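You operate a simulated robot arm through the tools that you are given. There is no shell and no other tool. Be economical: measure what you need, move in short steps, check, and stop when the job is done.

You run a simulated two-armed robot. Do the job below in one go: nothing can be reset, and whatever is moved stays where it is left.

JOB
Press the blue-top block flat under the bar, then raise the bar.
Fine: cooling block moved to the bench top, block pushed to the fence, both down keys together; wait for the lamp. Set down upright: silver cooling block.
Where things are to end (x, y in the base frame): silver cooling block within 0.06 m of [0.48, -0.04]; blue-top welded block within 0.02 m of [0.84, 0.17].

It is judged by the outcome, as a careful person would: the job done as asked, and still so three seconds after it is handed in. It fails if anything else is knocked over, pushed out of place, dropped, spilled or broken.

ROBOT AND FRAMES
Two 7-joint arms with two-finger parallel grippers on one trunk, on a base that drives. Base frame: it is fixed to the floor where the robot stands at the start and does not move with it; the origin is under the middle of the robot, x ahead of it, y to its left, z up; the surface under the hand at the start is at about z = 0.8. Readings come in m, degrees, newtons and seconds.
The left shoulder is at the start at [0.07, 0.134, 1.201], the right one opposite. With the tool pointing down near the work surface each hand reaches from about 0.1 to 0.64 m from the robot's upright axis, wherever it stands, measured 20 degrees to its own side. Places, roughly: black up key [0.4, 0.2, 0.8]; blue-top welded block (43x30x8 cm) [0.7, 0.2, 0.8]; pressure bar [0.8, 0.2, 1.1]; silver cooling block (4x8x7 cm) [0.6, 0.2, 0.9]; top of the welding bench [0.8, 0.3, 0.8]. Payload 1.57 kg a hand.
The TCP of each hand is the grasp point between the finger pads, 0.03 m short of the fingertips. In the tool frame z runs along the fingers and y along their closing line. Largest opening 0.08 m; finger width 0.017, thickness 0.012; the body of the gripper, 0.04 by 0.082 m, starts 0.08 m behind the TCP.
Orientation is that of the tool frame in the base frame, as a unit quaternion [x, y, z, w]. With the fingers straight down and closing along the base's y, the tool's x points along the base's -x, its y along +y and its z along -z.

CONTROLS
- The arms move only by the tool play_rows. It takes "left_deltas", "right_deltas" or both (then of equal length, played together; a hand with none holds still); each is a list of rows, each an object of numbers (a shift or turn left out is 0, a gripper value left out holds the last): "fingers": the gripper command, from -1 (shut) to 1 (fully open), values between in proportion; "tx", "ty", "tz": the shift along the tool's x, y, z in mm; "rx", "ry", "rz": the turn, a rotation vector about the tool's x, y, z in rad. In form: [{"fingers": .., "tx": .., "ty": .., "tz": .., "rx": .., "ry": .., "rz": ..}, ...]. A call has 1 to 12 rows; each row is the pose to reach, as a shift and turn from the pose commanded when the call began, along the tool's axes at that moment. Rows are played at 5 a second. More than 0.05 m and 8.6 degrees between two rows, or a gripper value outside its range, and nothing of the call is played. Where a pose cannot be reached the arm comes as near as it can. A force on the tool above 40 N (or 10 N above the force at the start of the call, whichever is more), or a blocked arm, ends the call early, and 0.2 s more pass. The fingers move at their own pace (about 0.153 m/s each) and stop on an object; they squeeze with about 24 N. The grip force told is the motor's: it shows also when the fingers shut on nothing. Time passes only in rows, and 0.2 s behind the last, so rows that repeat a pose let the fingers close. It gives the time, the measured TCP pose, the force on the tool (base axes), the opening and the grip force at its end, in the units of the frame above (readings bear some noise), with the torque about the TCP (base axes, N m) and any sound that the robot's microphone picked up.
- Cameras (640 x 400 px; columns grow to the right, rows downward): "scene" is now at [0.1233, 0.0377, 1.4189]; the picture's right is [0.40, -0.92, 0.00], its down [-0.66, -0.29, -0.69] and it looks along [0.64, 0.28, -0.72] (base axes); focal length 294 px, centre (320, 200). "left" rides on the left gripper at [0.072, 0.007, -0.122] in its tool frame; the picture's right is [-0.09, 1.00, 0.00], its down [-0.84, -0.08, -0.54] and it looks along [-0.54, -0.05, 0.84] (tool axes); focal length 238 px, centre (320, 200). "right" rides on the right gripper at [0.072, -0.006, -0.122] in its tool frame; the picture's right is [0.09, 1.00, 0.00], its down [-0.84, 0.08, -0.54] and it looks along [-0.54, 0.05, 0.84] (tool axes); focal length 238 px, centre (320, 200). There is no depth. A picture from a camera that has moved, and an enlarged one, comes with that camera's place and axes in the base frame and with its lens. The place of the scene camera against the robot may be out by one fixed shift of up to 0.012 m in any direction.
- grab_frame(camera): a new picture of that camera. The clock stands still meanwhile.
- lift_body(by): slides the trunk up (or, below 0, down) by that many m; the arms and the scene camera ride with it, the base frame stays. It gives what a move gives, with no picture.
- drive_base(legs): drives the robot by 1 to 6 legs, each [ahead, left, turn to the left] in m, m and degrees, along the robot's own axes; the way and the turn of a leg run together, so that a leg with both is an arc; at most 1.5 m and 180 degrees a leg. The arms and the cameras ride along, it lands a little off, and it stops where it bumps. It gives what a move gives.
- turn_head(pan, tilt): turns the head with the scene camera to pan (to the left, within 86 degrees either way) and tilt (down, from -29 to 69), counted from straight ahead of the robot. It gives what a move gives.
- inspect(camera, box): a new picture of the part [left, top, right, bottom] of that camera's present view, enlarged. The clock stands still meanwhile.
- close_job(): hands the job in; it is judged then, once.

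Go step by step. Nothing tells you exact positions but the pictures and the camera data: compare them with the known pose of the tool, close in by small moves and look again before you grip or let go. The budget is 120 turns and 100 pictures, counting those below and the enlarged ones. Unless the task says otherwise, let go and move clear before handing in, and close with one line.

The tools are called after "Call:" by a JSON object that holds its "name" and its "arguments". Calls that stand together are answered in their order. play_rows: Moves the arms, as the interface text tells. Its arguments: {"type":"object","properties":{"left_deltas":{"type":"array","items":{"type":"object","properties":{"fingers":{"type":"number"},"tx":{"type":"number"},"ty":{"type":"number"},"tz":{"type":"number"},"rx":{"type":"number"},"ry":{"type":"number"},"rz":{"type":"number"}}}},"right_deltas":{"type":"array","items":{"type":"object","properties":{"fingers":{"type":"number"},"tx":{"type":"number"},"ty":{"type":"number"},"tz":{"type":"number"},"rx":{"type":"number"},"ry":{"type":"number"},"rz":{"type":"number"}}}}},"required":[]} The other tools are called the same way: lift_body (by) slides the trunk up or down; drive_base (legs) drives the base; turn_head (pan, tilt) turns the head that bears the scene camera; grab_frame (camera) takes a picture; inspect (camera, box) takes an enlarged picture of a part of a camera's view; close_job () hands the job in.

At the start:

```text
t: 0.0
left_position: [0.4083, 0.375, 1.0973]
left_orientation: [0.0, 1.0, 0.001, 0.0]
left_ft_force: [0.7, -1.0, -0.1]
left_torque: [0.05, 0.01, -0.02]
left_width: 0.0802
left_grasp_force: 0.2
right_position: [0.4183, -0.0728, 1.0735]
right_orientation: [0.0, 1.0, -0.001, 0.0]
right_ft_force: [-0.2, 0.4, -0.1]
right_torque: [-0.02, 0.01, -0.01]
right_width: 0.0801
right_grasp_force: 0.1
trunk travel left (down, up): [-0.775, 0.165]
robot x, y, heading: [0.0, 0.0025, -0.0]
head pan, tilt: [23.5, 46.1]
```

scene: 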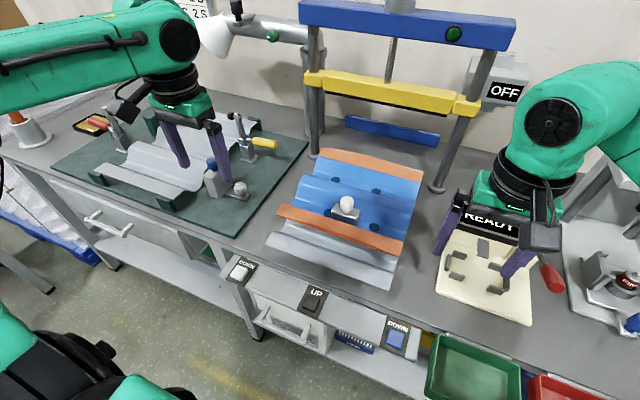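
right: 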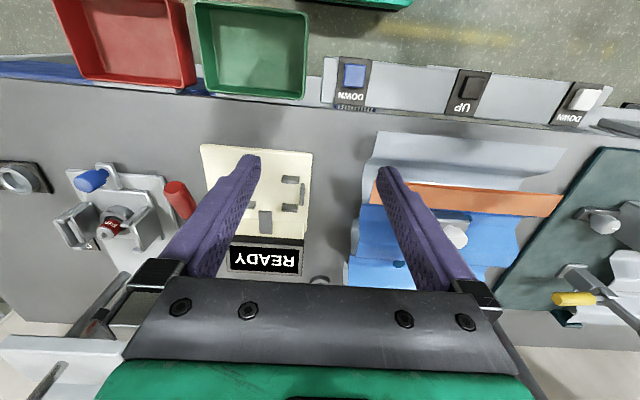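
left: 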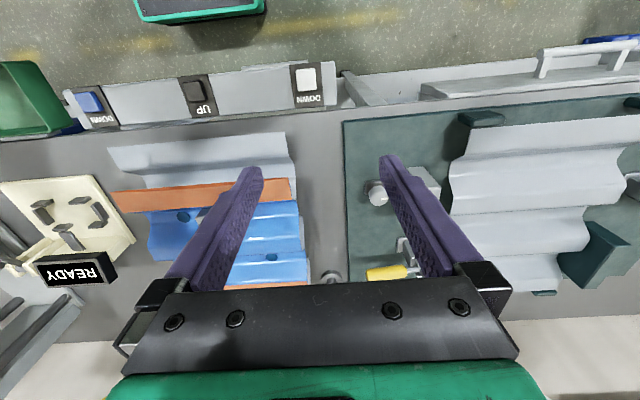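

I see the blue-top block in front of the press, with the silver cooling block (white knob) on it, and the three keys at the bench's front edge. I'll look closer first.

Call:
{"name": "inspect", "arguments": {"camera": "scene", "box": [240, 130, 440, 290]}}

Call:
{"name": "inspect", "arguments": {"camera": "scene", "box": [220, 230, 540, 400]}}

Call:
{"name": "inspect", "arguments": {"camera": "scene", "box": [280, 0, 540, 200]}}

```text
2.50 times, centred on (340, 210) of scene
camera zoom: at [0.1233, 0.0377, 1.4189], right [0.4, -0.92, 0.0], down [-0.66, -0.29, -0.69], along [0.64, 0.28, -0.72], focal length 736 px, centre (270, 175)
```

zoom: 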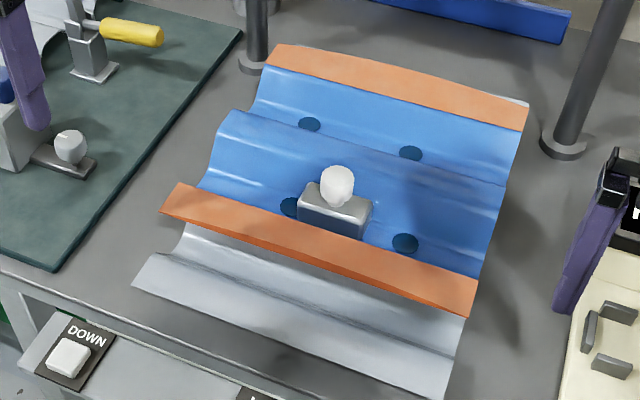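

```text
2.00 times, centred on (380, 315) of scene
camera zoom: at [0.1233, 0.0377, 1.4189], right [0.4, -0.92, 0.0], down [-0.66, -0.29, -0.69], along [0.64, 0.28, -0.72], focal length 589 px, centre (200, -30)
```

zoom: 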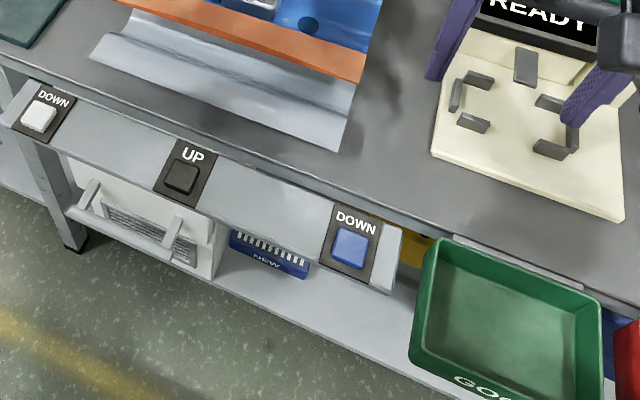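

```text
2.00 times, centred on (410, 100) of scene
camera zoom: at [0.1233, 0.0377, 1.4189], right [0.4, -0.92, 0.0], down [-0.66, -0.29, -0.69], along [0.64, 0.28, -0.72], focal length 589 px, centre (140, 400)
```

zoom: 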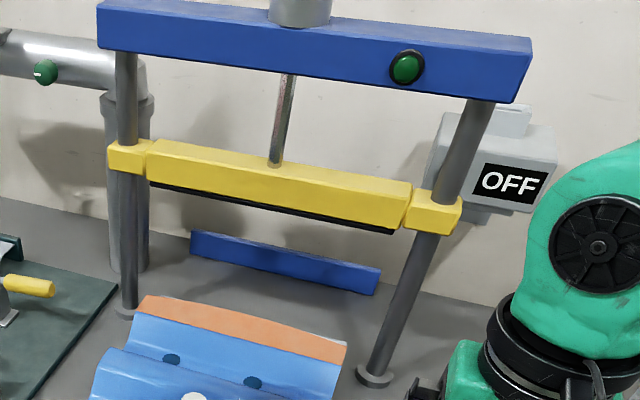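

The cooling block is around (0.57, 0.165) on the blue block; the fence is at x≈1.06 and the keys at x≈0.38. I'll bring the left hand above the cooling block and shift the right hand aside.

Call:
{"name": "play_rows", "arguments": {"left_deltas": [{"tx": -20, "ty": -40, "fingers": 1}, {"tx": -40, "ty": -80}, {"tx": -60, "ty": -120}, {"tx": -80, "ty": -160}, {"tx": -100, "ty": -205}, {"tx": -100, "ty": -205}], "right_deltas": [{"ty": -40}, {"ty": -80}, {"ty": -100}, {"ty": -100}, {"ty": -100}, {"ty": -100}]}}

Call:
{"name": "grab_frame", "arguments": {"camera": "left"}}

Call:
{"name": "grab_frame", "arguments": {"camera": "scene"}}

```text
t: 1.4
left_position: [0.5086, 0.169, 1.0979]
left_orientation: [-0.001, 1.0, -0.001, 0.0]
left_ft_force: [0.1, 0.5, -0.2]
left_torque: [-0.05, 0.0, 0.01]
left_width: 0.0803
left_grasp_force: 0.1
right_position: [0.4192, -0.1738, 1.0773]
right_orientation: [0.0, 1.0, -0.001, 0.0]
right_ft_force: [0.6, 0.0, -0.4]
right_torque: [-0.04, 0.01, 0.01]
right_width: 0.0801
right_grasp_force: 0.2
trunk travel left (down, up): [-0.775, 0.165]
robot x, y, heading: [-0.0009, 0.001, -0.0]
head pan, tilt: [23.5, 46.1]
```

```text
93 pictures are left
camera left: at [0.4361, 0.1749, 1.2206], right [0.09, 1.0, 0.0], down [0.84, -0.08, 0.54], along [0.54, -0.05, -0.84], focal length 238 px, centre (320, 200)
```

left: 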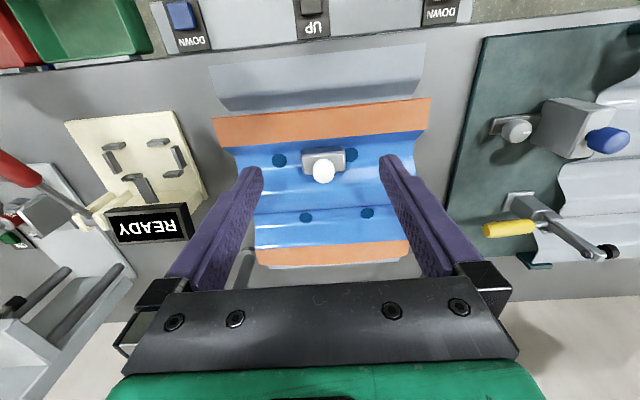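

```text
92 pictures are left
camera scene: at [0.1225, 0.0393, 1.419], right [0.4, -0.92, 0.0], down [-0.66, -0.29, -0.69], along [0.64, 0.28, -0.72], focal length 294 px, centre (320, 200)
```

scene: 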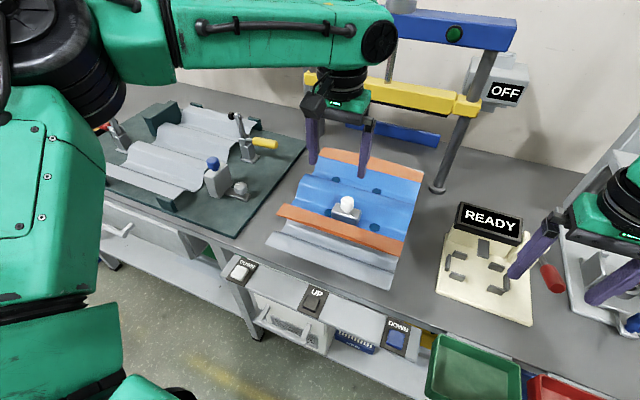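

The knob sits at about (0.58, 0.166), z≈0.925. I'll go above it and look again.

Call:
{"name": "play_rows", "arguments": {"left_deltas": [{"tx": -40, "ty": -2}, {"tx": -73, "ty": -3}, {"tx": -73, "ty": -3, "tz": 40}, {"tx": -73, "ty": -3, "tz": 80}, {"tx": -73, "ty": -3, "tz": 110}, {"tx": -73, "ty": -3, "tz": 110}]}}

Call:
{"name": "grab_frame", "arguments": {"camera": "left"}}

Call:
{"name": "inspect", "arguments": {"camera": "scene", "box": [260, 120, 440, 260]}}

```text
t: 2.8
left_position: [0.5387, 0.1891, 1.0005]
left_orientation: [0.0, 1.0, -0.001, 0.001]
left_ft_force: [-0.4, -0.3, 0.3]
left_torque: [-0.01, -0.01, 0.01]
left_width: 0.0801
left_grasp_force: 0.1
left hand out of reach, approached as far as the arm can: row 1, 2, 3, 4, 5, 6
right_position: [0.4199, -0.1741, 1.0763]
right_orientation: [-0.001, 1.0, 0.001, 0.0]
right_ft_force: [-1.2, -0.6, -0.1]
right_torque: [-0.01, 0.01, -0.02]
right_width: 0.0799
right_grasp_force: 0.0
trunk travel left (down, up): [-0.775, 0.165]
robot x, y, heading: [0.0003, 0.0006, -0.0]
head pan, tilt: [23.5, 46.1]
```

```text
91 pictures are left
camera left: at [0.4676, 0.1952, 1.1224], right [0.09, 1.0, 0.0], down [0.84, -0.08, 0.54], along [0.54, -0.05, -0.84], focal length 238 px, centre (320, 200)
```

left: 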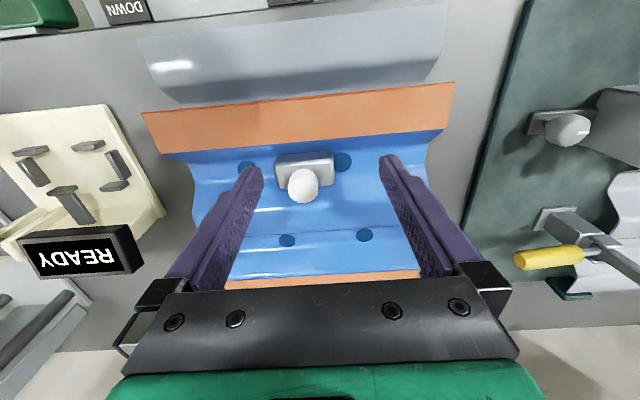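

```text
2.86 times, centred on (350, 190) of scene
camera zoom: at [0.1231, 0.0373, 1.419], right [0.4, -0.92, 0.0], down [-0.66, -0.29, -0.69], along [0.64, 0.28, -0.72], focal length 841 px, centre (234, 229)
```

zoom: 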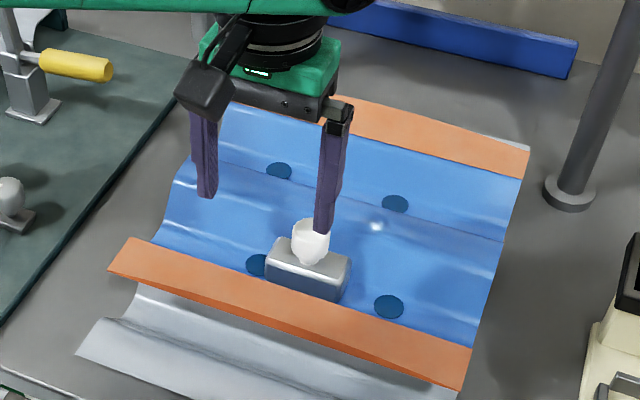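

The spot is just out of reach, so I'll drive the base forward a little with the hands clear above everything.

Call:
{"name": "drive_base", "arguments": {"legs": [[0.1, 0, 0]]}}

Call:
{"name": "grab_frame", "arguments": {"camera": "left"}}

Call:
{"name": "grab_frame", "arguments": {"camera": "scene"}}

```text
t: 4.0
left_position: [0.6375, 0.1895, 1.0016]
left_orientation: [-0.001, 1.0, 0.0, 0.002]
left_ft_force: [-0.2, 0.1, -0.1]
left_torque: [-0.01, -0.03, -0.01]
left_width: 0.0801
left_grasp_force: 0.0
right_position: [0.518, -0.174, 1.0773]
right_orientation: [0.001, 1.0, 0.0, 0.001]
right_ft_force: [-1.2, 0.3, 1.0]
right_torque: [0.0, -0.02, 0.01]
right_width: 0.0802
right_grasp_force: 0.0
trunk travel left (down, up): [-0.775, 0.165]
robot x, y, heading: [0.0985, 0.0011, -0.1]
head pan, tilt: [23.5, 46.1]
```

```text
89 pictures are left
camera left: at [0.5651, 0.1956, 1.1235], right [0.09, 1.0, 0.0], down [0.84, -0.08, 0.54], along [0.54, -0.05, -0.84], focal length 238 px, centre (320, 200)
```

left: 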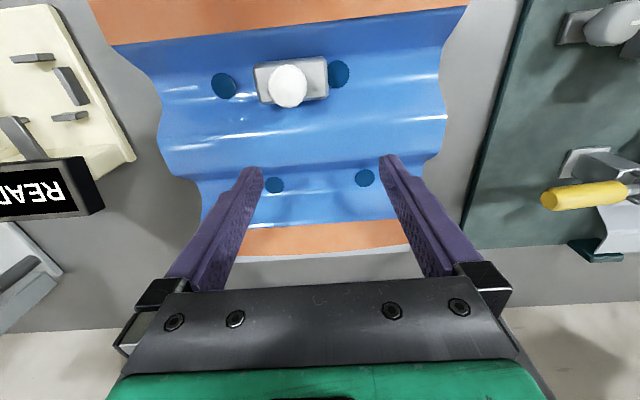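

```text
88 pictures are left
camera scene: at [0.2202, 0.0376, 1.4192], right [0.4, -0.92, 0.0], down [-0.66, -0.29, -0.69], along [0.64, 0.28, -0.72], focal length 294 px, centre (320, 200)
```

scene: 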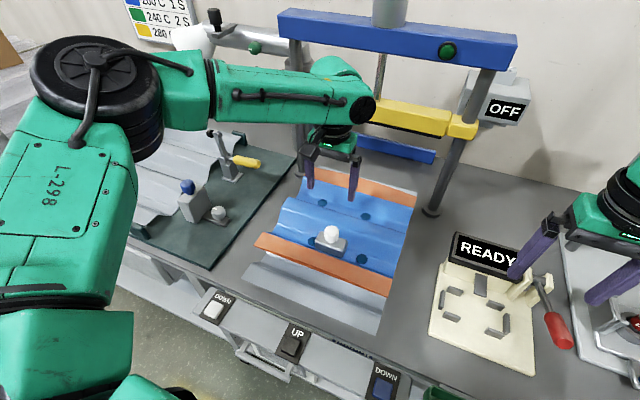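

Triangulated knob centre ≈ (0.591, 0.165, 0.90). I'll bring the hand back over it, staying at this height.

Call:
{"name": "play_rows", "arguments": {"left_deltas": [{"tx": 20}, {"tx": 45}, {"tx": 45}]}}

```text
t: 4.8
left_position: [0.5966, 0.1892, 1.0002]
left_orientation: [-0.001, 1.0, 0.0, 0.0]
left_ft_force: [0.6, -0.4, 0.6]
left_torque: [0.0, 0.02, -0.02]
left_width: 0.0802
left_grasp_force: 0.0
right_position: [0.522, -0.1733, 1.0751]
right_orientation: [0.0, 1.0, 0.0, -0.001]
right_ft_force: [0.3, 0.0, -0.2]
right_torque: [0.01, 0.01, 0.01]
right_width: 0.08
right_grasp_force: 0.2
trunk travel left (down, up): [-0.775, 0.165]
robot x, y, heading: [0.1008, 0.0013, -0.2]
head pan, tilt: [23.5, 46.1]
```

Call:
{"name": "play_rows", "arguments": {"left_deltas": [{"tx": 4, "ty": -24}, {"tx": 4, "ty": -24, "tz": 25}, {"tx": 4, "ty": -24, "tz": 45}, {"tx": 4, "ty": -24, "tz": 45}]}}

Call:
{"name": "grab_frame", "arguments": {"camera": "left"}}

Call:
{"name": "inspect", "arguments": {"camera": "scene", "box": [260, 160, 420, 290]}}

```text
t: 5.8
left_position: [0.5921, 0.164, 0.956]
left_orientation: [0.001, 1.0, 0.0, 0.001]
left_ft_force: [-0.1, -0.3, -0.3]
left_torque: [-0.02, 0.04, -0.02]
left_width: 0.0801
left_grasp_force: 0.1
right_position: [0.5181, -0.1738, 1.0769]
right_orientation: [0.0, 1.0, 0.001, 0.0]
right_ft_force: [-0.1, 0.7, 0.0]
right_torque: [-0.01, 0.03, -0.03]
right_width: 0.08
right_grasp_force: 0.1
trunk travel left (down, up): [-0.775, 0.165]
robot x, y, heading: [0.0958, 0.0031, -0.2]
head pan, tilt: [23.5, 46.1]
```

```text
87 pictures are left
camera left: at [0.5185, 0.1706, 1.0778], right [0.09, 1.0, 0.0], down [0.84, -0.08, 0.54], along [0.54, -0.05, -0.84], focal length 238 px, centre (320, 200)
```

left: 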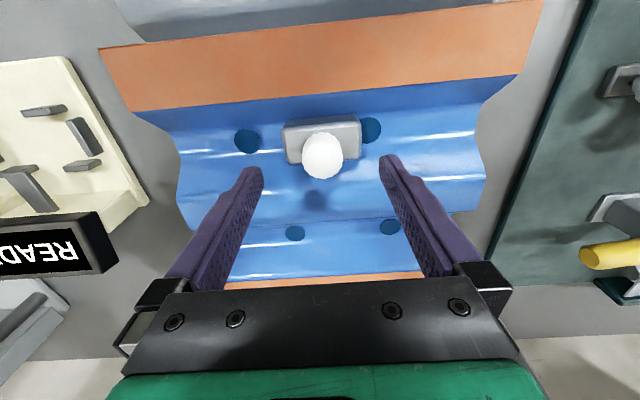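

```text
3.08 times, centred on (340, 225) of scene
camera zoom: at [0.2219, 0.0371, 1.419], right [0.4, -0.92, 0.0], down [-0.66, -0.29, -0.69], along [0.64, 0.28, -0.72], focal length 906 px, centre (258, 123)
```

zoom: 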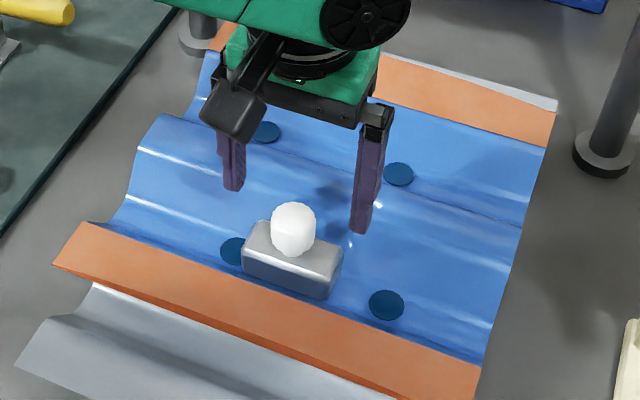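

Knob confirmed at (0.591, 0.166, 0.90), body top ≈0.88. I'll lower so the tips stop just above the body and close on the knob.

Call:
{"name": "play_rows", "arguments": {"left_deltas": [{"tz": 15, "tx": 1, "ty": 1}, {"tz": 30, "tx": 1, "ty": 1}, {"tz": 40, "tx": 1, "ty": 1}, {"tz": 40, "tx": 1, "ty": 1, "fingers": -1}, {"tz": 40, "tx": 1, "ty": 1}, {"tz": 40, "tx": 1, "ty": 1}]}}

Call:
{"name": "grab_frame", "arguments": {"camera": "left"}}

Call:
{"name": "inspect", "arguments": {"camera": "scene", "box": [260, 160, 420, 290]}}

```text
t: 7.2
left_position: [0.5882, 0.1667, 0.9152]
left_orientation: [0.0, 1.0, -0.001, 0.001]
left_ft_force: [0.4, 0.2, 0.8]
left_torque: [0.05, -0.06, -0.03]
left_width: 0.0307
left_grasp_force: 23.7
right_position: [0.5204, -0.1745, 1.0772]
right_orientation: [0.0, 1.0, -0.001, 0.0]
right_ft_force: [-0.9, 0.8, -0.2]
right_torque: [0.01, 0.01, 0.01]
right_width: 0.0798
right_grasp_force: 0.0
trunk travel left (down, up): [-0.775, 0.165]
robot x, y, heading: [0.0992, 0.0011, -0.1]
head pan, tilt: [23.5, 46.1]
```

```text
85 pictures are left
camera left: at [0.5163, 0.1725, 1.0377], right [0.09, 1.0, 0.0], down [0.84, -0.08, 0.54], along [0.54, -0.05, -0.84], focal length 238 px, centre (320, 200)
```

left: 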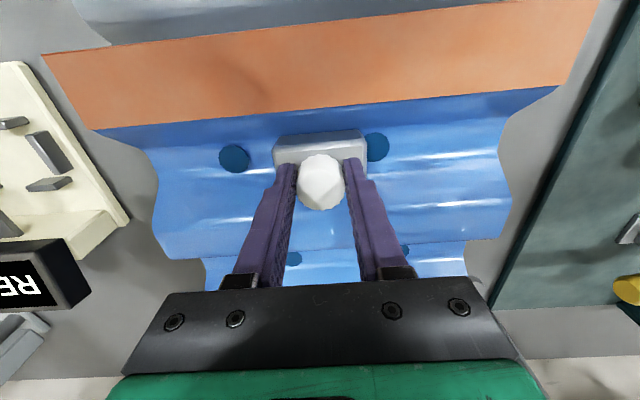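

```text
3.08 times, centred on (340, 225) of scene
camera zoom: at [0.2228, 0.0376, 1.4189], right [0.4, -0.92, 0.0], down [-0.66, -0.29, -0.69], along [0.64, 0.28, -0.72], focal length 906 px, centre (258, 123)
```

zoom: 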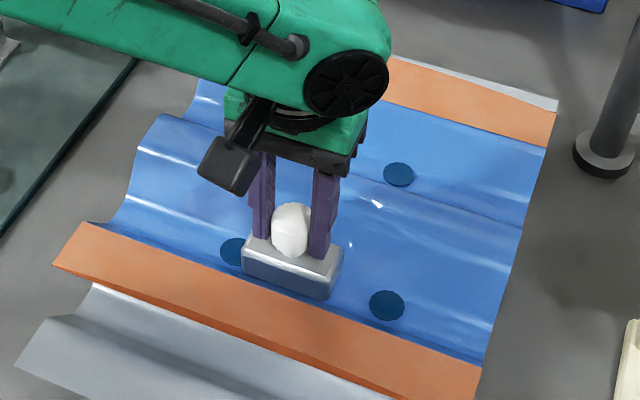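

Gripped on the knob (opening 31 mm, 24 N). Lifting straight up slowly.

Call:
{"name": "play_rows", "arguments": {"left_deltas": [{"tz": -8}, {"tz": -20}, {"tz": -40}, {"tz": -60}, {"tz": -80}, {"tz": -80}]}}

Call:
{"name": "grab_frame", "arguments": {"camera": "scene"}}

Call:
{"name": "grab_frame", "arguments": {"camera": "left"}}

```text
t: 8.6
left_position: [0.5893, 0.1669, 0.9949]
left_orientation: [0.0, 1.0, 0.0, -0.001]
left_ft_force: [-0.1, -0.6, -2.3]
left_torque: [-0.02, 0.04, -0.01]
left_width: 0.031
left_grasp_force: 24.5
right_position: [0.5204, -0.174, 1.0757]
right_orientation: [0.001, 1.0, -0.001, 0.001]
right_ft_force: [-0.1, 0.0, -0.1]
right_torque: [0.04, 0.0, -0.03]
right_width: 0.0798
right_grasp_force: 0.0
trunk travel left (down, up): [-0.775, 0.165]
robot x, y, heading: [0.0978, 0.0024, -0.1]
head pan, tilt: [23.5, 46.1]
```

```text
83 pictures are left
camera scene: at [0.2232, 0.0378, 1.4189], right [0.4, -0.92, 0.0], down [-0.66, -0.29, -0.69], along [0.64, 0.28, -0.72], focal length 294 px, centre (320, 200)
```

scene: 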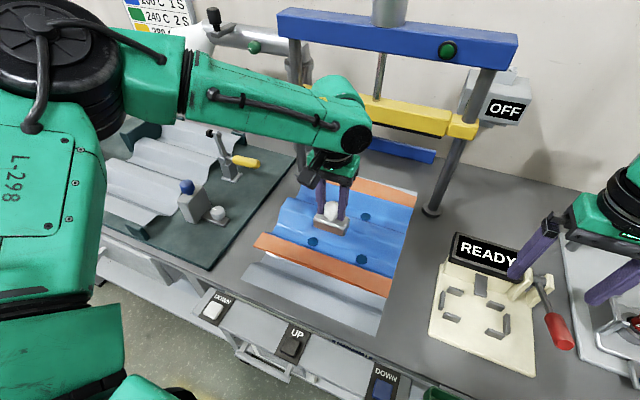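

```text
82 pictures are left
camera left: at [0.5158, 0.1731, 1.117], right [0.09, 1.0, 0.0], down [0.84, -0.08, 0.54], along [0.54, -0.05, -0.84], focal length 238 px, centre (320, 200)
```

left: 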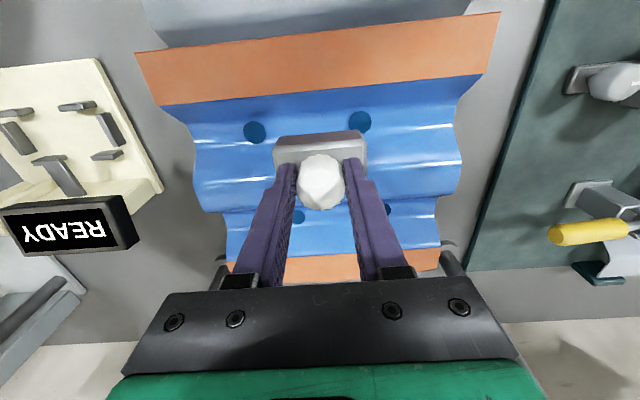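

Held level. I'll carry it to above (0.47, -0.035), with the right hand drawn back out of the way.

Call:
{"name": "play_rows", "arguments": {"left_deltas": [{"tx": 24, "ty": -40}, {"tx": 48, "ty": -80}, {"tx": 72, "ty": -120}, {"tx": 96, "ty": -160}, {"tx": 118, "ty": -202}, {"tx": 118, "ty": -202}], "right_deltas": [{"tx": 35, "ty": -30}, {"tx": 70, "ty": -60}, {"tx": 100, "ty": -80}, {"tx": 100, "ty": -80}, {"tx": 100, "ty": -80}, {"tx": 100, "ty": -80}]}}

Call:
{"name": "grab_frame", "arguments": {"camera": "scene"}}

Call:
{"name": "grab_frame", "arguments": {"camera": "left"}}

Call:
{"name": "grab_frame", "arguments": {"camera": "right"}}

```text
t: 9.9
left_position: [0.4534, 0.032, 1.0136]
left_orientation: [0.0, 1.0, -0.001, 0.001]
left_ft_force: [-0.9, 0.1, -2.4]
left_torque: [0.03, 0.0, 0.02]
left_width: 0.0309
left_grasp_force: 24.5
left hand out of reach, approached as far as the arm can: row 3, 4, 5, 6
right_position: [0.4209, -0.254, 1.0762]
right_orientation: [0.0, 1.0, 0.0, 0.0]
right_ft_force: [1.1, 0.0, -0.1]
right_torque: [0.03, 0.0, 0.0]
right_width: 0.08
right_grasp_force: 0.1
trunk travel left (down, up): [-0.775, 0.165]
robot x, y, heading: [0.0983, -0.002, 0.1]
head pan, tilt: [23.5, 46.1]
```

```text
81 pictures are left
camera scene: at [0.2228, 0.0378, 1.4189], right [0.4, -0.92, 0.0], down [-0.66, -0.29, -0.69], along [0.64, 0.28, -0.72], focal length 294 px, centre (320, 200)
```

scene: 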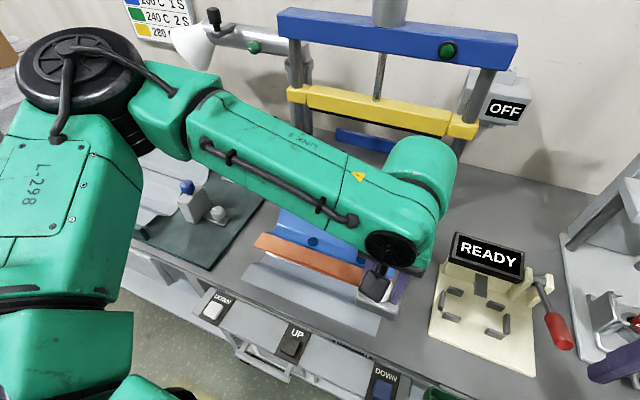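

```text
80 pictures are left
camera left: at [0.3801, 0.0381, 1.1355], right [0.09, 1.0, 0.0], down [0.84, -0.08, 0.54], along [0.54, -0.05, -0.84], focal length 238 px, centre (320, 200)
```

left: 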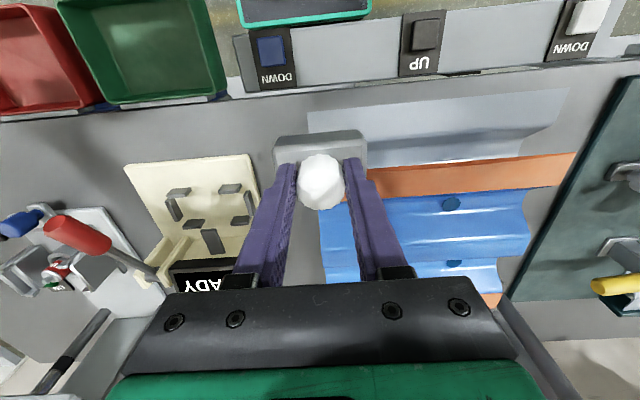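

```text
79 pictures are left
camera right: at [0.3487, -0.2602, 1.1986], right [-0.09, 1.0, 0.0], down [0.84, 0.08, 0.54], along [0.54, 0.05, -0.84], focal length 238 px, centre (320, 200)
```

right: 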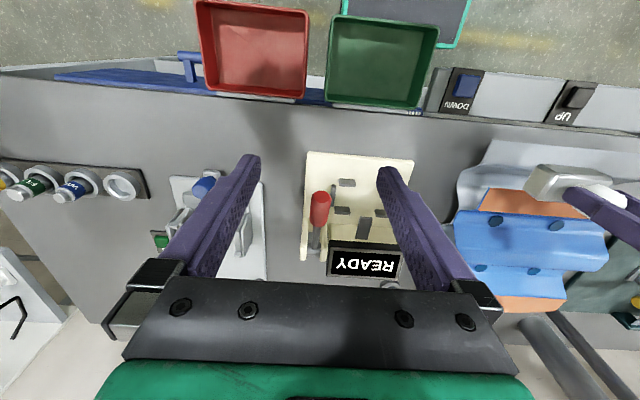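

The left arm is at its cross-body limit, so I'll drive the base a little to the right with the block held high.

Call:
{"name": "drive_base", "arguments": {"legs": [[0.0, -0.075, 0]]}}

Call:
{"name": "grab_frame", "arguments": {"camera": "left"}}

Call:
{"name": "grab_frame", "arguments": {"camera": "scene"}}

```text
t: 11.0
left_position: [0.4535, -0.0381, 1.0138]
left_orientation: [-0.002, 1.0, -0.002, 0.001]
left_ft_force: [0.4, -0.2, -3.1]
left_torque: [-0.03, 0.05, -0.06]
left_width: 0.0312
left_grasp_force: 23.8
right_position: [0.422, -0.3243, 1.0779]
right_orientation: [0.0, 1.0, -0.001, 0.0]
right_ft_force: [-0.2, -0.2, 0.4]
right_torque: [-0.02, -0.05, 0.04]
right_width: 0.0798
right_grasp_force: 0.0
trunk travel left (down, up): [-0.775, 0.165]
robot x, y, heading: [0.0993, -0.0719, 0.3]
head pan, tilt: [23.5, 46.1]
```

```text
78 pictures are left
camera left: at [0.3805, -0.0311, 1.1353], right [0.09, 1.0, 0.0], down [0.84, -0.07, 0.54], along [0.54, -0.05, -0.84], focal length 238 px, centre (320, 200)
```

left: 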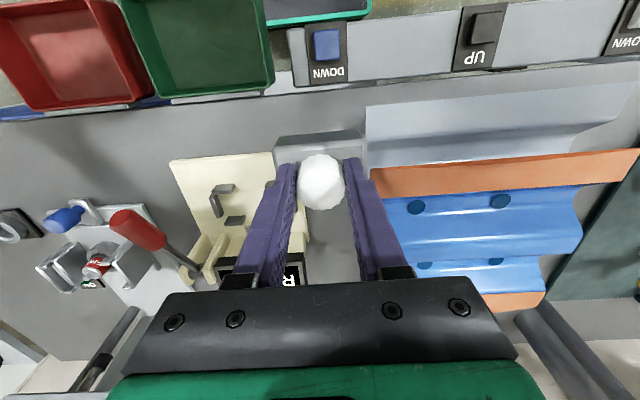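

```text
77 pictures are left
camera scene: at [0.2227, -0.0308, 1.4188], right [0.4, -0.92, 0.0], down [-0.66, -0.29, -0.69], along [0.64, 0.28, -0.72], focal length 294 px, centre (320, 200)
```

scene: 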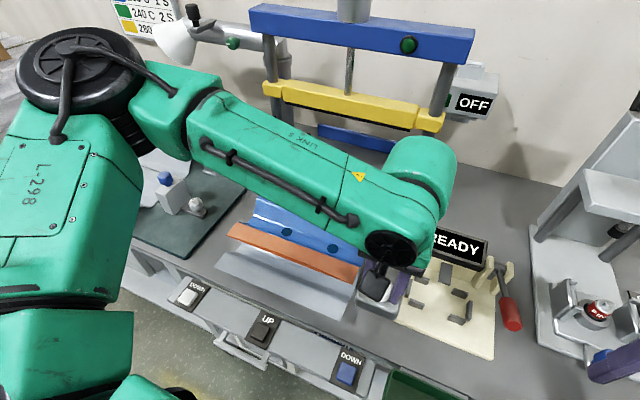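

Now at (0.453, -0.038), free spot between the cream plate (y<-0.10) and the blue block (y>0.02). I'll shift slightly forward and lower to just above the bench.

Call:
{"name": "play_rows", "arguments": {"left_deltas": [{"tx": -12, "ty": -2}, {"tx": -12, "ty": -2, "tz": 35}, {"tx": -12, "ty": -2, "tz": 70}, {"tx": -12, "ty": -2, "tz": 100}, {"tx": -12, "ty": -2, "tz": 120}, {"tx": -12, "ty": -2, "tz": 120}]}}

Call:
{"name": "grab_frame", "arguments": {"camera": "left"}}

Call:
{"name": "grab_frame", "arguments": {"camera": "right"}}

```text
t: 12.4
left_position: [0.4516, -0.0028, 0.9154]
left_orientation: [-0.001, 1.0, -0.001, 0.001]
left_ft_force: [-0.5, 0.3, -2.7]
left_torque: [0.01, 0.0, 0.01]
left_width: 0.0308
left_grasp_force: 24.5
left hand out of reach, approached as far as the arm can: row 1, 2, 3, 4, 5, 6
right_position: [0.4209, -0.3278, 1.0761]
right_orientation: [-0.001, 1.0, 0.001, 0.0]
right_ft_force: [0.3, -0.5, 0.7]
right_torque: [-0.01, -0.01, -0.03]
right_width: 0.0802
right_grasp_force: 0.1
trunk travel left (down, up): [-0.775, 0.165]
robot x, y, heading: [0.1032, -0.0737, 0.1]
head pan, tilt: [23.5, 46.1]
```

```text
76 pictures are left
camera left: at [0.3797, 0.003, 1.0369], right [0.09, 1.0, 0.0], down [0.84, -0.07, 0.54], along [0.54, -0.05, -0.84], focal length 238 px, centre (320, 200)
```

left: 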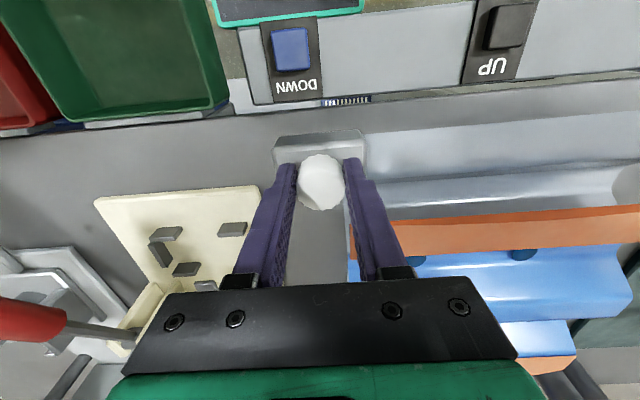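

```text
75 pictures are left
camera right: at [0.349, -0.3337, 1.1985], right [-0.09, 1.0, 0.0], down [0.84, 0.08, 0.54], along [0.54, 0.05, -0.84], focal length 238 px, centre (320, 200)
```

right: 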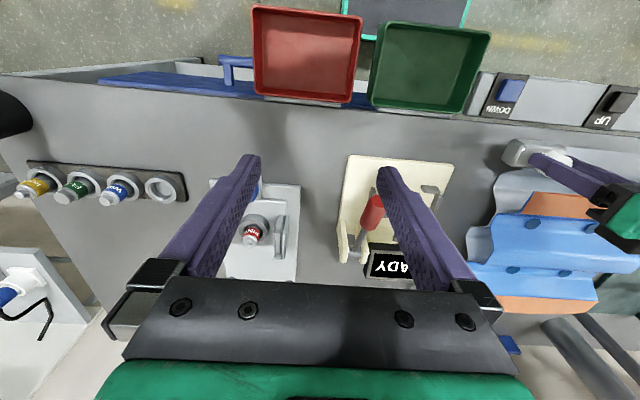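

Lower reach cuts the arm short, so I'll drive a bit further right (block held above the bench).

Call:
{"name": "drive_base", "arguments": {"legs": [[0.0, -0.07, 0]]}}

Call:
{"name": "play_rows", "arguments": {"left_deltas": [{"tx": -8, "ty": 10}, {"tx": -15, "ty": 25}, {"tx": -15, "ty": 25}]}}

Call:
{"name": "grab_frame", "arguments": {"camera": "left"}}

```text
t: 13.4
left_position: [0.4526, -0.0718, 0.9158]
left_orientation: [-0.002, 1.0, -0.002, 0.0]
left_ft_force: [0.2, 0.2, -3.0]
left_torque: [-0.04, -0.01, -0.04]
left_width: 0.0307
left_grasp_force: 23.3
right_position: [0.4233, -0.3938, 1.0773]
right_orientation: [-0.003, 1.0, -0.001, -0.001]
right_ft_force: [-0.5, 0.5, 0.7]
right_torque: [-0.05, 0.0, 0.0]
right_width: 0.08
right_grasp_force: 0.0
trunk travel left (down, up): [-0.775, 0.165]
robot x, y, heading: [0.0995, -0.1428, 0.2]
head pan, tilt: [23.5, 46.1]
```

```text
t: 14.2
left_position: [0.4687, -0.0491, 0.9146]
left_orientation: [-0.001, 1.0, -0.001, -0.001]
left_ft_force: [0.1, 0.2, -1.2]
left_torque: [0.02, 0.02, -0.01]
left_width: 0.0308
left_grasp_force: 24.0
right_position: [0.4211, -0.4, 1.0768]
right_orientation: [-0.001, 1.0, 0.001, 0.0]
right_ft_force: [-0.8, 1.0, 1.0]
right_torque: [0.01, -0.03, 0.0]
right_width: 0.0799
right_grasp_force: 0.1
trunk travel left (down, up): [-0.775, 0.165]
robot x, y, heading: [0.1007, -0.1469, 0.2]
head pan, tilt: [23.5, 46.1]
```

```text
74 pictures are left
camera left: at [0.3967, -0.0437, 1.0367], right [0.09, 1.0, 0.0], down [0.84, -0.07, 0.54], along [0.54, -0.05, -0.84], focal length 238 px, centre (320, 200)
```

left: 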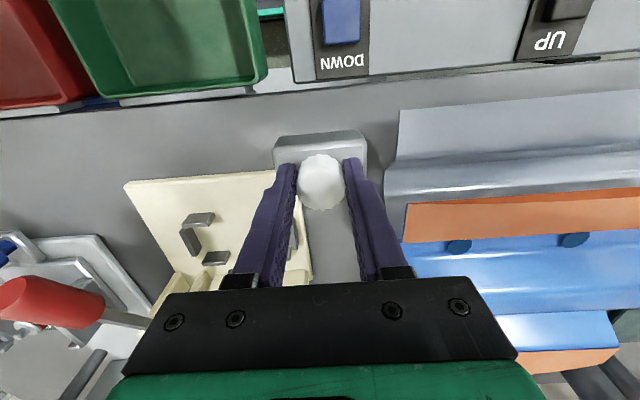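

Clear of both neighbours. Lowering to the bench in small steps.

Call:
{"name": "play_rows", "arguments": {"left_deltas": [{"tz": 15, "ty": 4}, {"tz": 30, "ty": 4}, {"tz": 36, "ty": 4}, {"tz": 39, "ty": 4}, {"tz": 39, "ty": 4}]}}

Call:
{"name": "inspect", "arguments": {"camera": "left", "box": [220, 90, 420, 220]}}

Call:
{"name": "grab_frame", "arguments": {"camera": "scene"}}

```text
t: 15.4
left_position: [0.4683, -0.0434, 0.8792]
left_orientation: [-0.001, 1.0, -0.001, 0.001]
left_ft_force: [0.2, 0.2, -3.2]
left_torque: [-0.02, 0.02, 0.01]
left_width: 0.0309
left_grasp_force: 24.1
right_position: [0.423, -0.3994, 1.0774]
right_orientation: [-0.002, 1.0, -0.001, 0.0]
right_ft_force: [-0.6, 0.1, -0.5]
right_torque: [-0.01, 0.01, -0.01]
right_width: 0.0797
right_grasp_force: 0.0
trunk travel left (down, up): [-0.775, 0.165]
robot x, y, heading: [0.0979, -0.1446, -0.1]
head pan, tilt: [23.5, 46.1]
```

```text
3.08 times, centred on (320, 155) of left
camera zoom: at [0.3946, -0.0371, 1.0003], right [0.09, 1.0, 0.0], down [0.84, -0.07, 0.54], along [0.54, -0.05, -0.84], focal length 733 px, centre (320, 338)
```

zoom: 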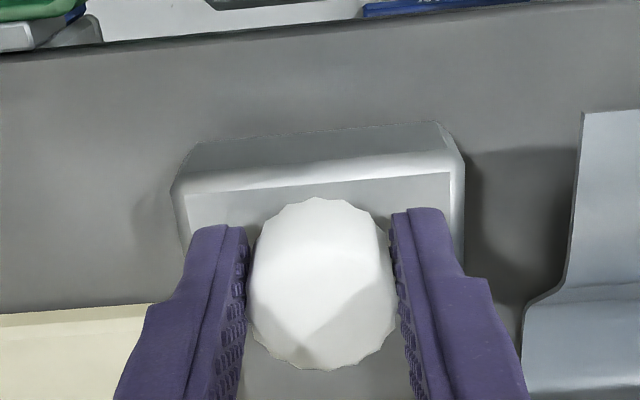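

```text
72 pictures are left
camera scene: at [0.2231, -0.107, 1.4189], right [0.4, -0.92, 0.0], down [-0.66, -0.29, -0.69], along [0.64, 0.28, -0.72], focal length 294 px, centre (320, 200)
```

scene: 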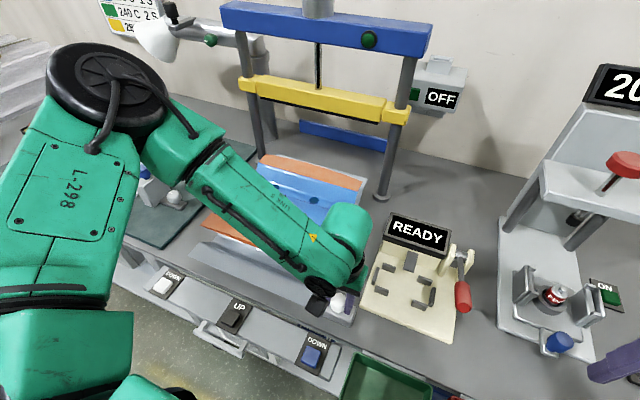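

Call:
{"name": "play_rows", "arguments": {"left_deltas": [{"tz": 3}, {"tz": 6}, {"tz": 8}, {"tz": 8}]}}

```text
t: 16.4
left_position: [0.4657, -0.0402, 0.8734]
left_orientation: [-0.003, 1.0, -0.002, 0.001]
left_ft_force: [-0.3, -0.2, -1.9]
left_torque: [0.01, 0.0, 0.01]
left_width: 0.0311
left_grasp_force: 23.7
left hand out of reach, approached as far as the arm can: row 1, 2, 3, 4
right_position: [0.4222, -0.3981, 1.0759]
right_orientation: [-0.002, 1.0, 0.0, 0.0]
right_ft_force: [0.5, -0.1, -0.4]
right_torque: [0.02, 0.0, 0.05]
right_width: 0.08
right_grasp_force: 0.1
trunk travel left (down, up): [-0.775, 0.165]
robot x, y, heading: [0.0972, -0.1459, -0.1]
head pan, tilt: [23.5, 46.1]
```

Near the arm's limit again; I'll lower the last millimetres with the trunk.

Call:
{"name": "lift_body", "arguments": {"by": -0.004}}

Call:
{"name": "inspect", "arguments": {"camera": "left", "box": [220, 90, 420, 220]}}

```text
t: 16.9
left_position: [0.466, -0.04, 0.87]
left_orientation: [-0.002, 1.0, -0.002, 0.002]
left_ft_force: [-0.5, 1.1, 5.6]
left_torque: [0.32, 0.09, 0.0]
left_width: 0.0308
left_grasp_force: 23.7
right_position: [0.4197, -0.3976, 1.0723]
right_orientation: [-0.002, 1.0, 0.0, 0.001]
right_ft_force: [0.7, 0.3, -0.2]
right_torque: [0.0, 0.03, 0.0]
right_width: 0.08
right_grasp_force: 0.1
trunk travel left (down, up): [-0.771, 0.169]
robot x, y, heading: [0.1005, -0.1443, 0.0]
head pan, tilt: [23.5, 46.1]
```

```text
3.08 times, centred on (320, 155) of left
camera zoom: at [0.3929, -0.0332, 0.9918], right [0.09, 1.0, 0.0], down [0.84, -0.07, 0.54], along [0.54, -0.05, -0.84], focal length 733 px, centre (320, 338)
```

zoom: 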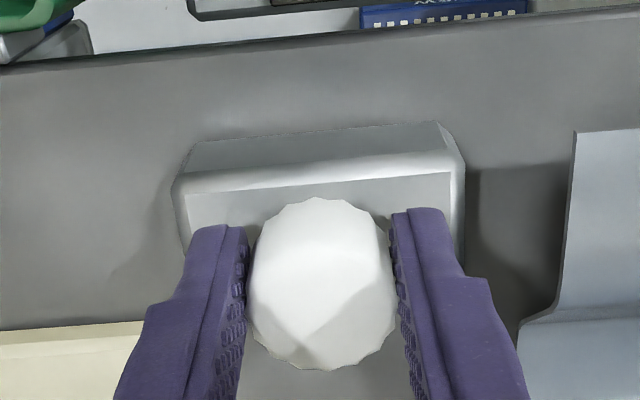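

Contact with the bench (force changed sign). Release and lift away straight up.

Call:
{"name": "play_rows", "arguments": {"left_deltas": [{"fingers": -0.1}, {"fingers": 0.5}, {"fingers": 0.5}]}}

Call:
{"name": "play_rows", "arguments": {"left_deltas": [{"tz": -30}, {"tz": -70}, {"tz": -110}, {"tz": -150}, {"tz": -150, "ty": 40}, {"tz": -150, "ty": 80}, {"tz": -150, "ty": 80}]}}

Call:
{"name": "grab_frame", "arguments": {"camera": "scene"}}

Call:
{"name": "grab_frame", "arguments": {"camera": "left"}}

```text
t: 17.7
left_position: [0.4648, -0.0399, 0.8697]
left_orientation: [-0.003, 1.0, -0.002, 0.002]
left_ft_force: [0.2, 0.6, 0.6]
left_torque: [-0.02, 0.0, -0.02]
left_width: 0.0601
left_grasp_force: 0.0
right_position: [0.4232, -0.3977, 1.0731]
right_orientation: [-0.001, 1.0, 0.0, 0.0]
right_ft_force: [1.0, 0.0, 0.0]
right_torque: [0.01, 0.04, 0.03]
right_width: 0.0799
right_grasp_force: 0.0
trunk travel left (down, up): [-0.771, 0.169]
robot x, y, heading: [0.0983, -0.1445, 0.1]
head pan, tilt: [23.5, 46.1]
```

```text
t: 19.3
left_position: [0.4652, 0.0428, 1.0163]
left_orientation: [-0.001, 1.0, -0.001, 0.001]
left_ft_force: [0.6, -0.9, 0.1]
left_torque: [0.02, 0.0, 0.0]
left_width: 0.0597
left_grasp_force: 0.1
right_position: [0.4217, -0.4003, 1.0717]
right_orientation: [-0.001, 1.0, 0.0, 0.0]
right_ft_force: [-0.2, -0.5, -0.2]
right_torque: [0.03, 0.0, 0.01]
right_width: 0.08
right_grasp_force: 0.0
trunk travel left (down, up): [-0.771, 0.169]
robot x, y, heading: [0.1002, -0.149, 0.1]
head pan, tilt: [23.5, 46.1]
```

```text
70 pictures are left
camera scene: at [0.2229, -0.1087, 1.415], right [0.4, -0.92, 0.0], down [-0.66, -0.29, -0.69], along [0.64, 0.28, -0.72], focal length 294 px, centre (320, 200)
```

scene: 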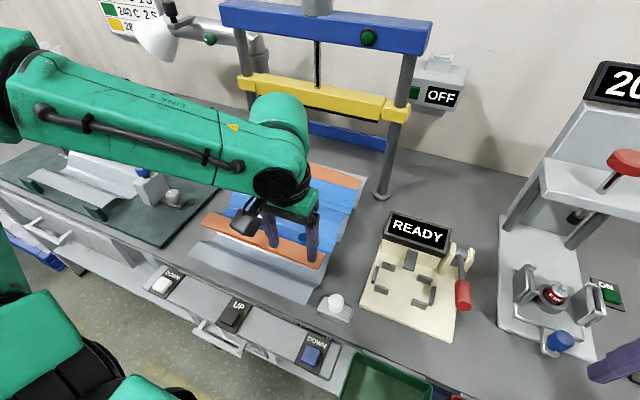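

```text
69 pictures are left
camera left: at [0.3924, 0.0483, 1.1383], right [0.09, 1.0, 0.0], down [0.84, -0.07, 0.54], along [0.54, -0.05, -0.84], focal length 238 px, centre (320, 200)
```

left: 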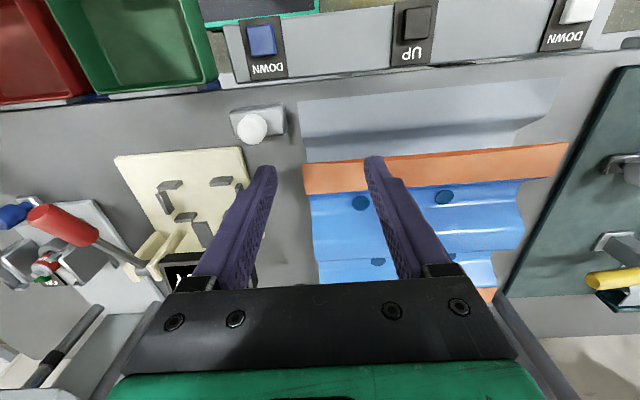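

The cooling block stands upright at about (0.466, -0.04). Now I'll drive left so that I'm centred on the blue block.

Call:
{"name": "play_rows", "arguments": {"left_deltas": [{"tz": -30}, {"tz": -60}, {"tz": -60}]}}

Call:
{"name": "drive_base", "arguments": {"legs": [[0.0, 0.32, 0]]}}

Call:
{"name": "turn_head", "arguments": {"pan": 0, "tilt": 50}}

Call:
{"name": "grab_frame", "arguments": {"camera": "scene"}}

Call:
{"name": "grab_frame", "arguments": {"camera": "left"}}

Call:
{"name": "grab_frame", "arguments": {"camera": "right"}}

```text
t: 20.1
left_position: [0.4641, 0.042, 1.0775]
left_orientation: [-0.001, 1.0, -0.002, 0.001]
left_ft_force: [0.6, 0.4, -0.2]
left_torque: [0.01, 0.02, 0.01]
left_width: 0.0602
left_grasp_force: 0.0
right_position: [0.4221, -0.3988, 1.072]
right_orientation: [-0.002, 1.0, 0.0, 0.0]
right_ft_force: [1.4, -0.1, 0.4]
right_torque: [-0.02, 0.02, 0.02]
right_width: 0.0798
right_grasp_force: 0.1
trunk travel left (down, up): [-0.771, 0.169]
robot x, y, heading: [0.0983, -0.1489, -0.1]
head pan, tilt: [23.5, 46.1]
```

```text
t: 22.2
left_position: [0.4654, 0.3544, 1.0771]
left_orientation: [-0.001, 1.0, 0.0, 0.0]
left_ft_force: [1.0, -0.4, -0.3]
left_torque: [0.0, 0.0, 0.04]
left_width: 0.0601
left_grasp_force: 0.0
right_position: [0.4205, -0.0837, 1.0718]
right_orientation: [0.001, 1.0, 0.002, 0.0]
right_ft_force: [0.6, 0.2, -0.3]
right_torque: [0.01, 0.01, 0.0]
right_width: 0.08
right_grasp_force: 0.0
trunk travel left (down, up): [-0.771, 0.169]
robot x, y, heading: [0.0968, 0.1699, -0.1]
head pan, tilt: [23.5, 46.1]
```

```text
t: 23.1
left_position: [0.465, 0.3571, 1.0764]
left_orientation: [-0.001, 1.0, -0.001, 0.001]
left_ft_force: [-0.6, -1.0, -0.5]
left_torque: [-0.02, 0.0, -0.02]
left_width: 0.0601
left_grasp_force: 0.1
right_position: [0.4206, -0.0827, 1.0727]
right_orientation: [0.0, 1.0, 0.0, 0.0]
right_ft_force: [0.4, -0.3, 0.2]
right_torque: [0.0, -0.03, -0.01]
right_width: 0.08
right_grasp_force: 0.0
trunk travel left (down, up): [-0.771, 0.169]
robot x, y, heading: [0.1006, 0.1714, -0.0]
head pan, tilt: [0.0, 50.0]
```

```text
68 pictures are left
camera scene: at [0.2255, 0.1775, 1.4096], right [0.0, -1.0, 0.0], down [-0.77, 0.0, -0.64], along [0.64, 0.0, -0.77], focal length 294 px, centre (320, 200)
```

scene: 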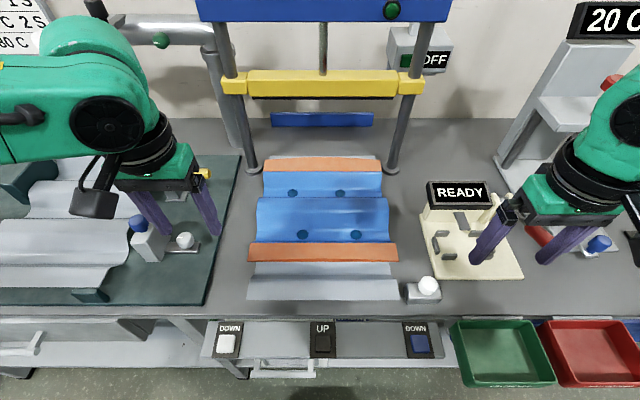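

```text
67 pictures are left
camera left: at [0.3919, 0.3633, 1.1986], right [0.09, 1.0, 0.0], down [0.84, -0.07, 0.54], along [0.54, -0.05, -0.84], focal length 238 px, centre (320, 200)
```

left: 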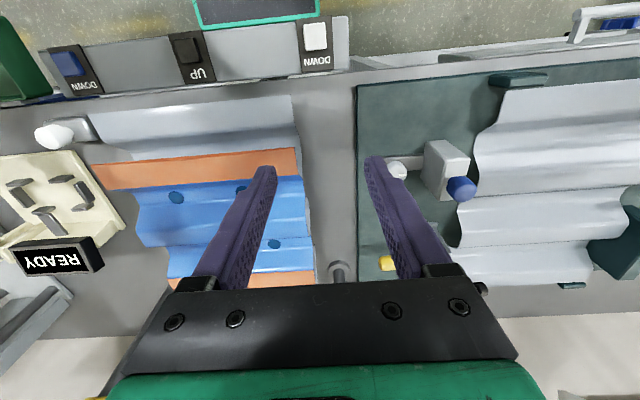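

```text
66 pictures are left
camera right: at [0.3481, -0.0885, 1.1948], right [-0.09, 1.0, 0.0], down [0.84, 0.08, 0.54], along [0.54, 0.05, -0.84], focal length 238 px, centre (320, 200)
```

right: 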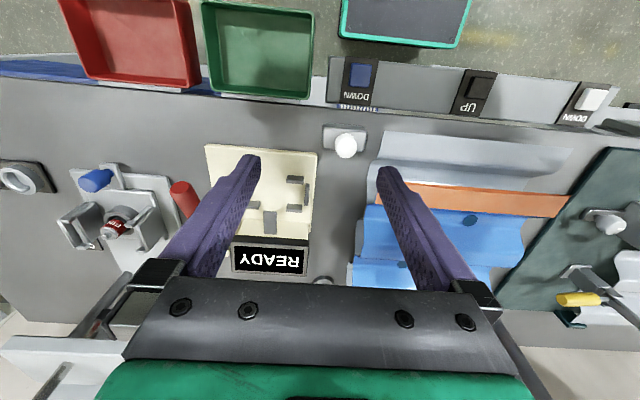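

The block is square to the press with centre y≈0.17 and front edge at x≈0.455; it needs ~0.17 m straight ahead. Let me look at its front edge closely to choose the push points.

Call:
{"name": "inspect", "arguments": {"camera": "scene", "box": [230, 220, 420, 320]}}

Call:
{"name": "inspect", "arguments": {"camera": "right", "box": [340, 110, 600, 260]}}

Call:
{"name": "inspect", "arguments": {"camera": "left", "box": [60, 80, 330, 240]}}

```text
3.37 times, centred on (325, 270) of scene
camera zoom: at [0.2255, 0.1775, 1.4096], right [0.0, -1.0, 0.0], down [-0.77, 0.0, -0.64], along [0.64, 0.0, -0.77], focal length 992 px, centre (303, -36)
```

zoom: 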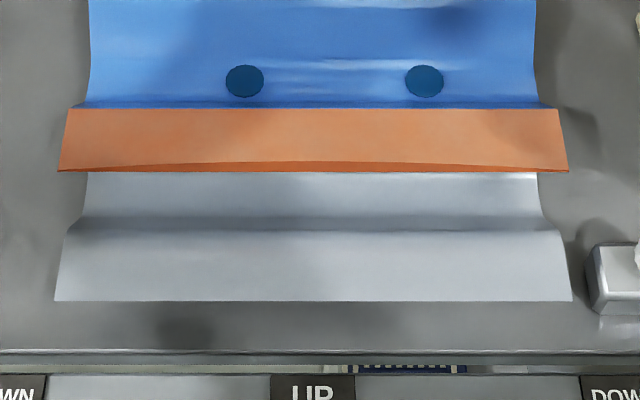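

```text
2.46 times, centred on (470, 185) of right
camera zoom: at [0.3481, -0.0885, 1.1948], right [-0.09, 1.0, 0.0], down [0.84, 0.08, 0.54], along [0.54, 0.05, -0.84], focal length 587 px, centre (-49, 237)
```

zoom: 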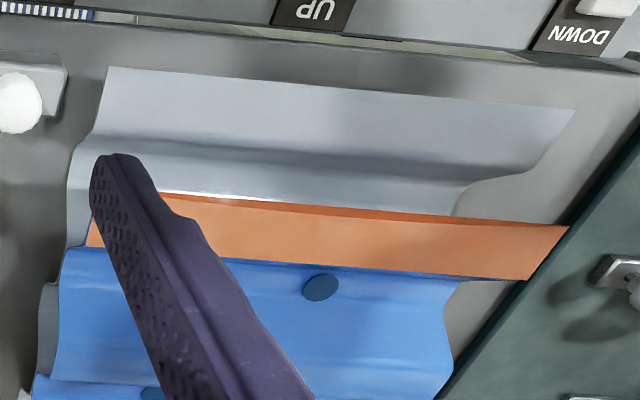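

```text
2.37 times, centred on (195, 160) of left
camera zoom: at [0.3919, 0.3633, 1.1986], right [0.09, 1.0, 0.0], down [0.84, -0.07, 0.54], along [0.54, -0.05, -0.84], focal length 565 px, centre (616, 295)
```

zoom: 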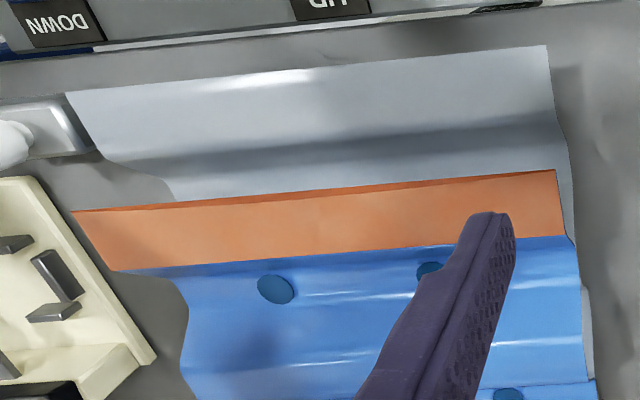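

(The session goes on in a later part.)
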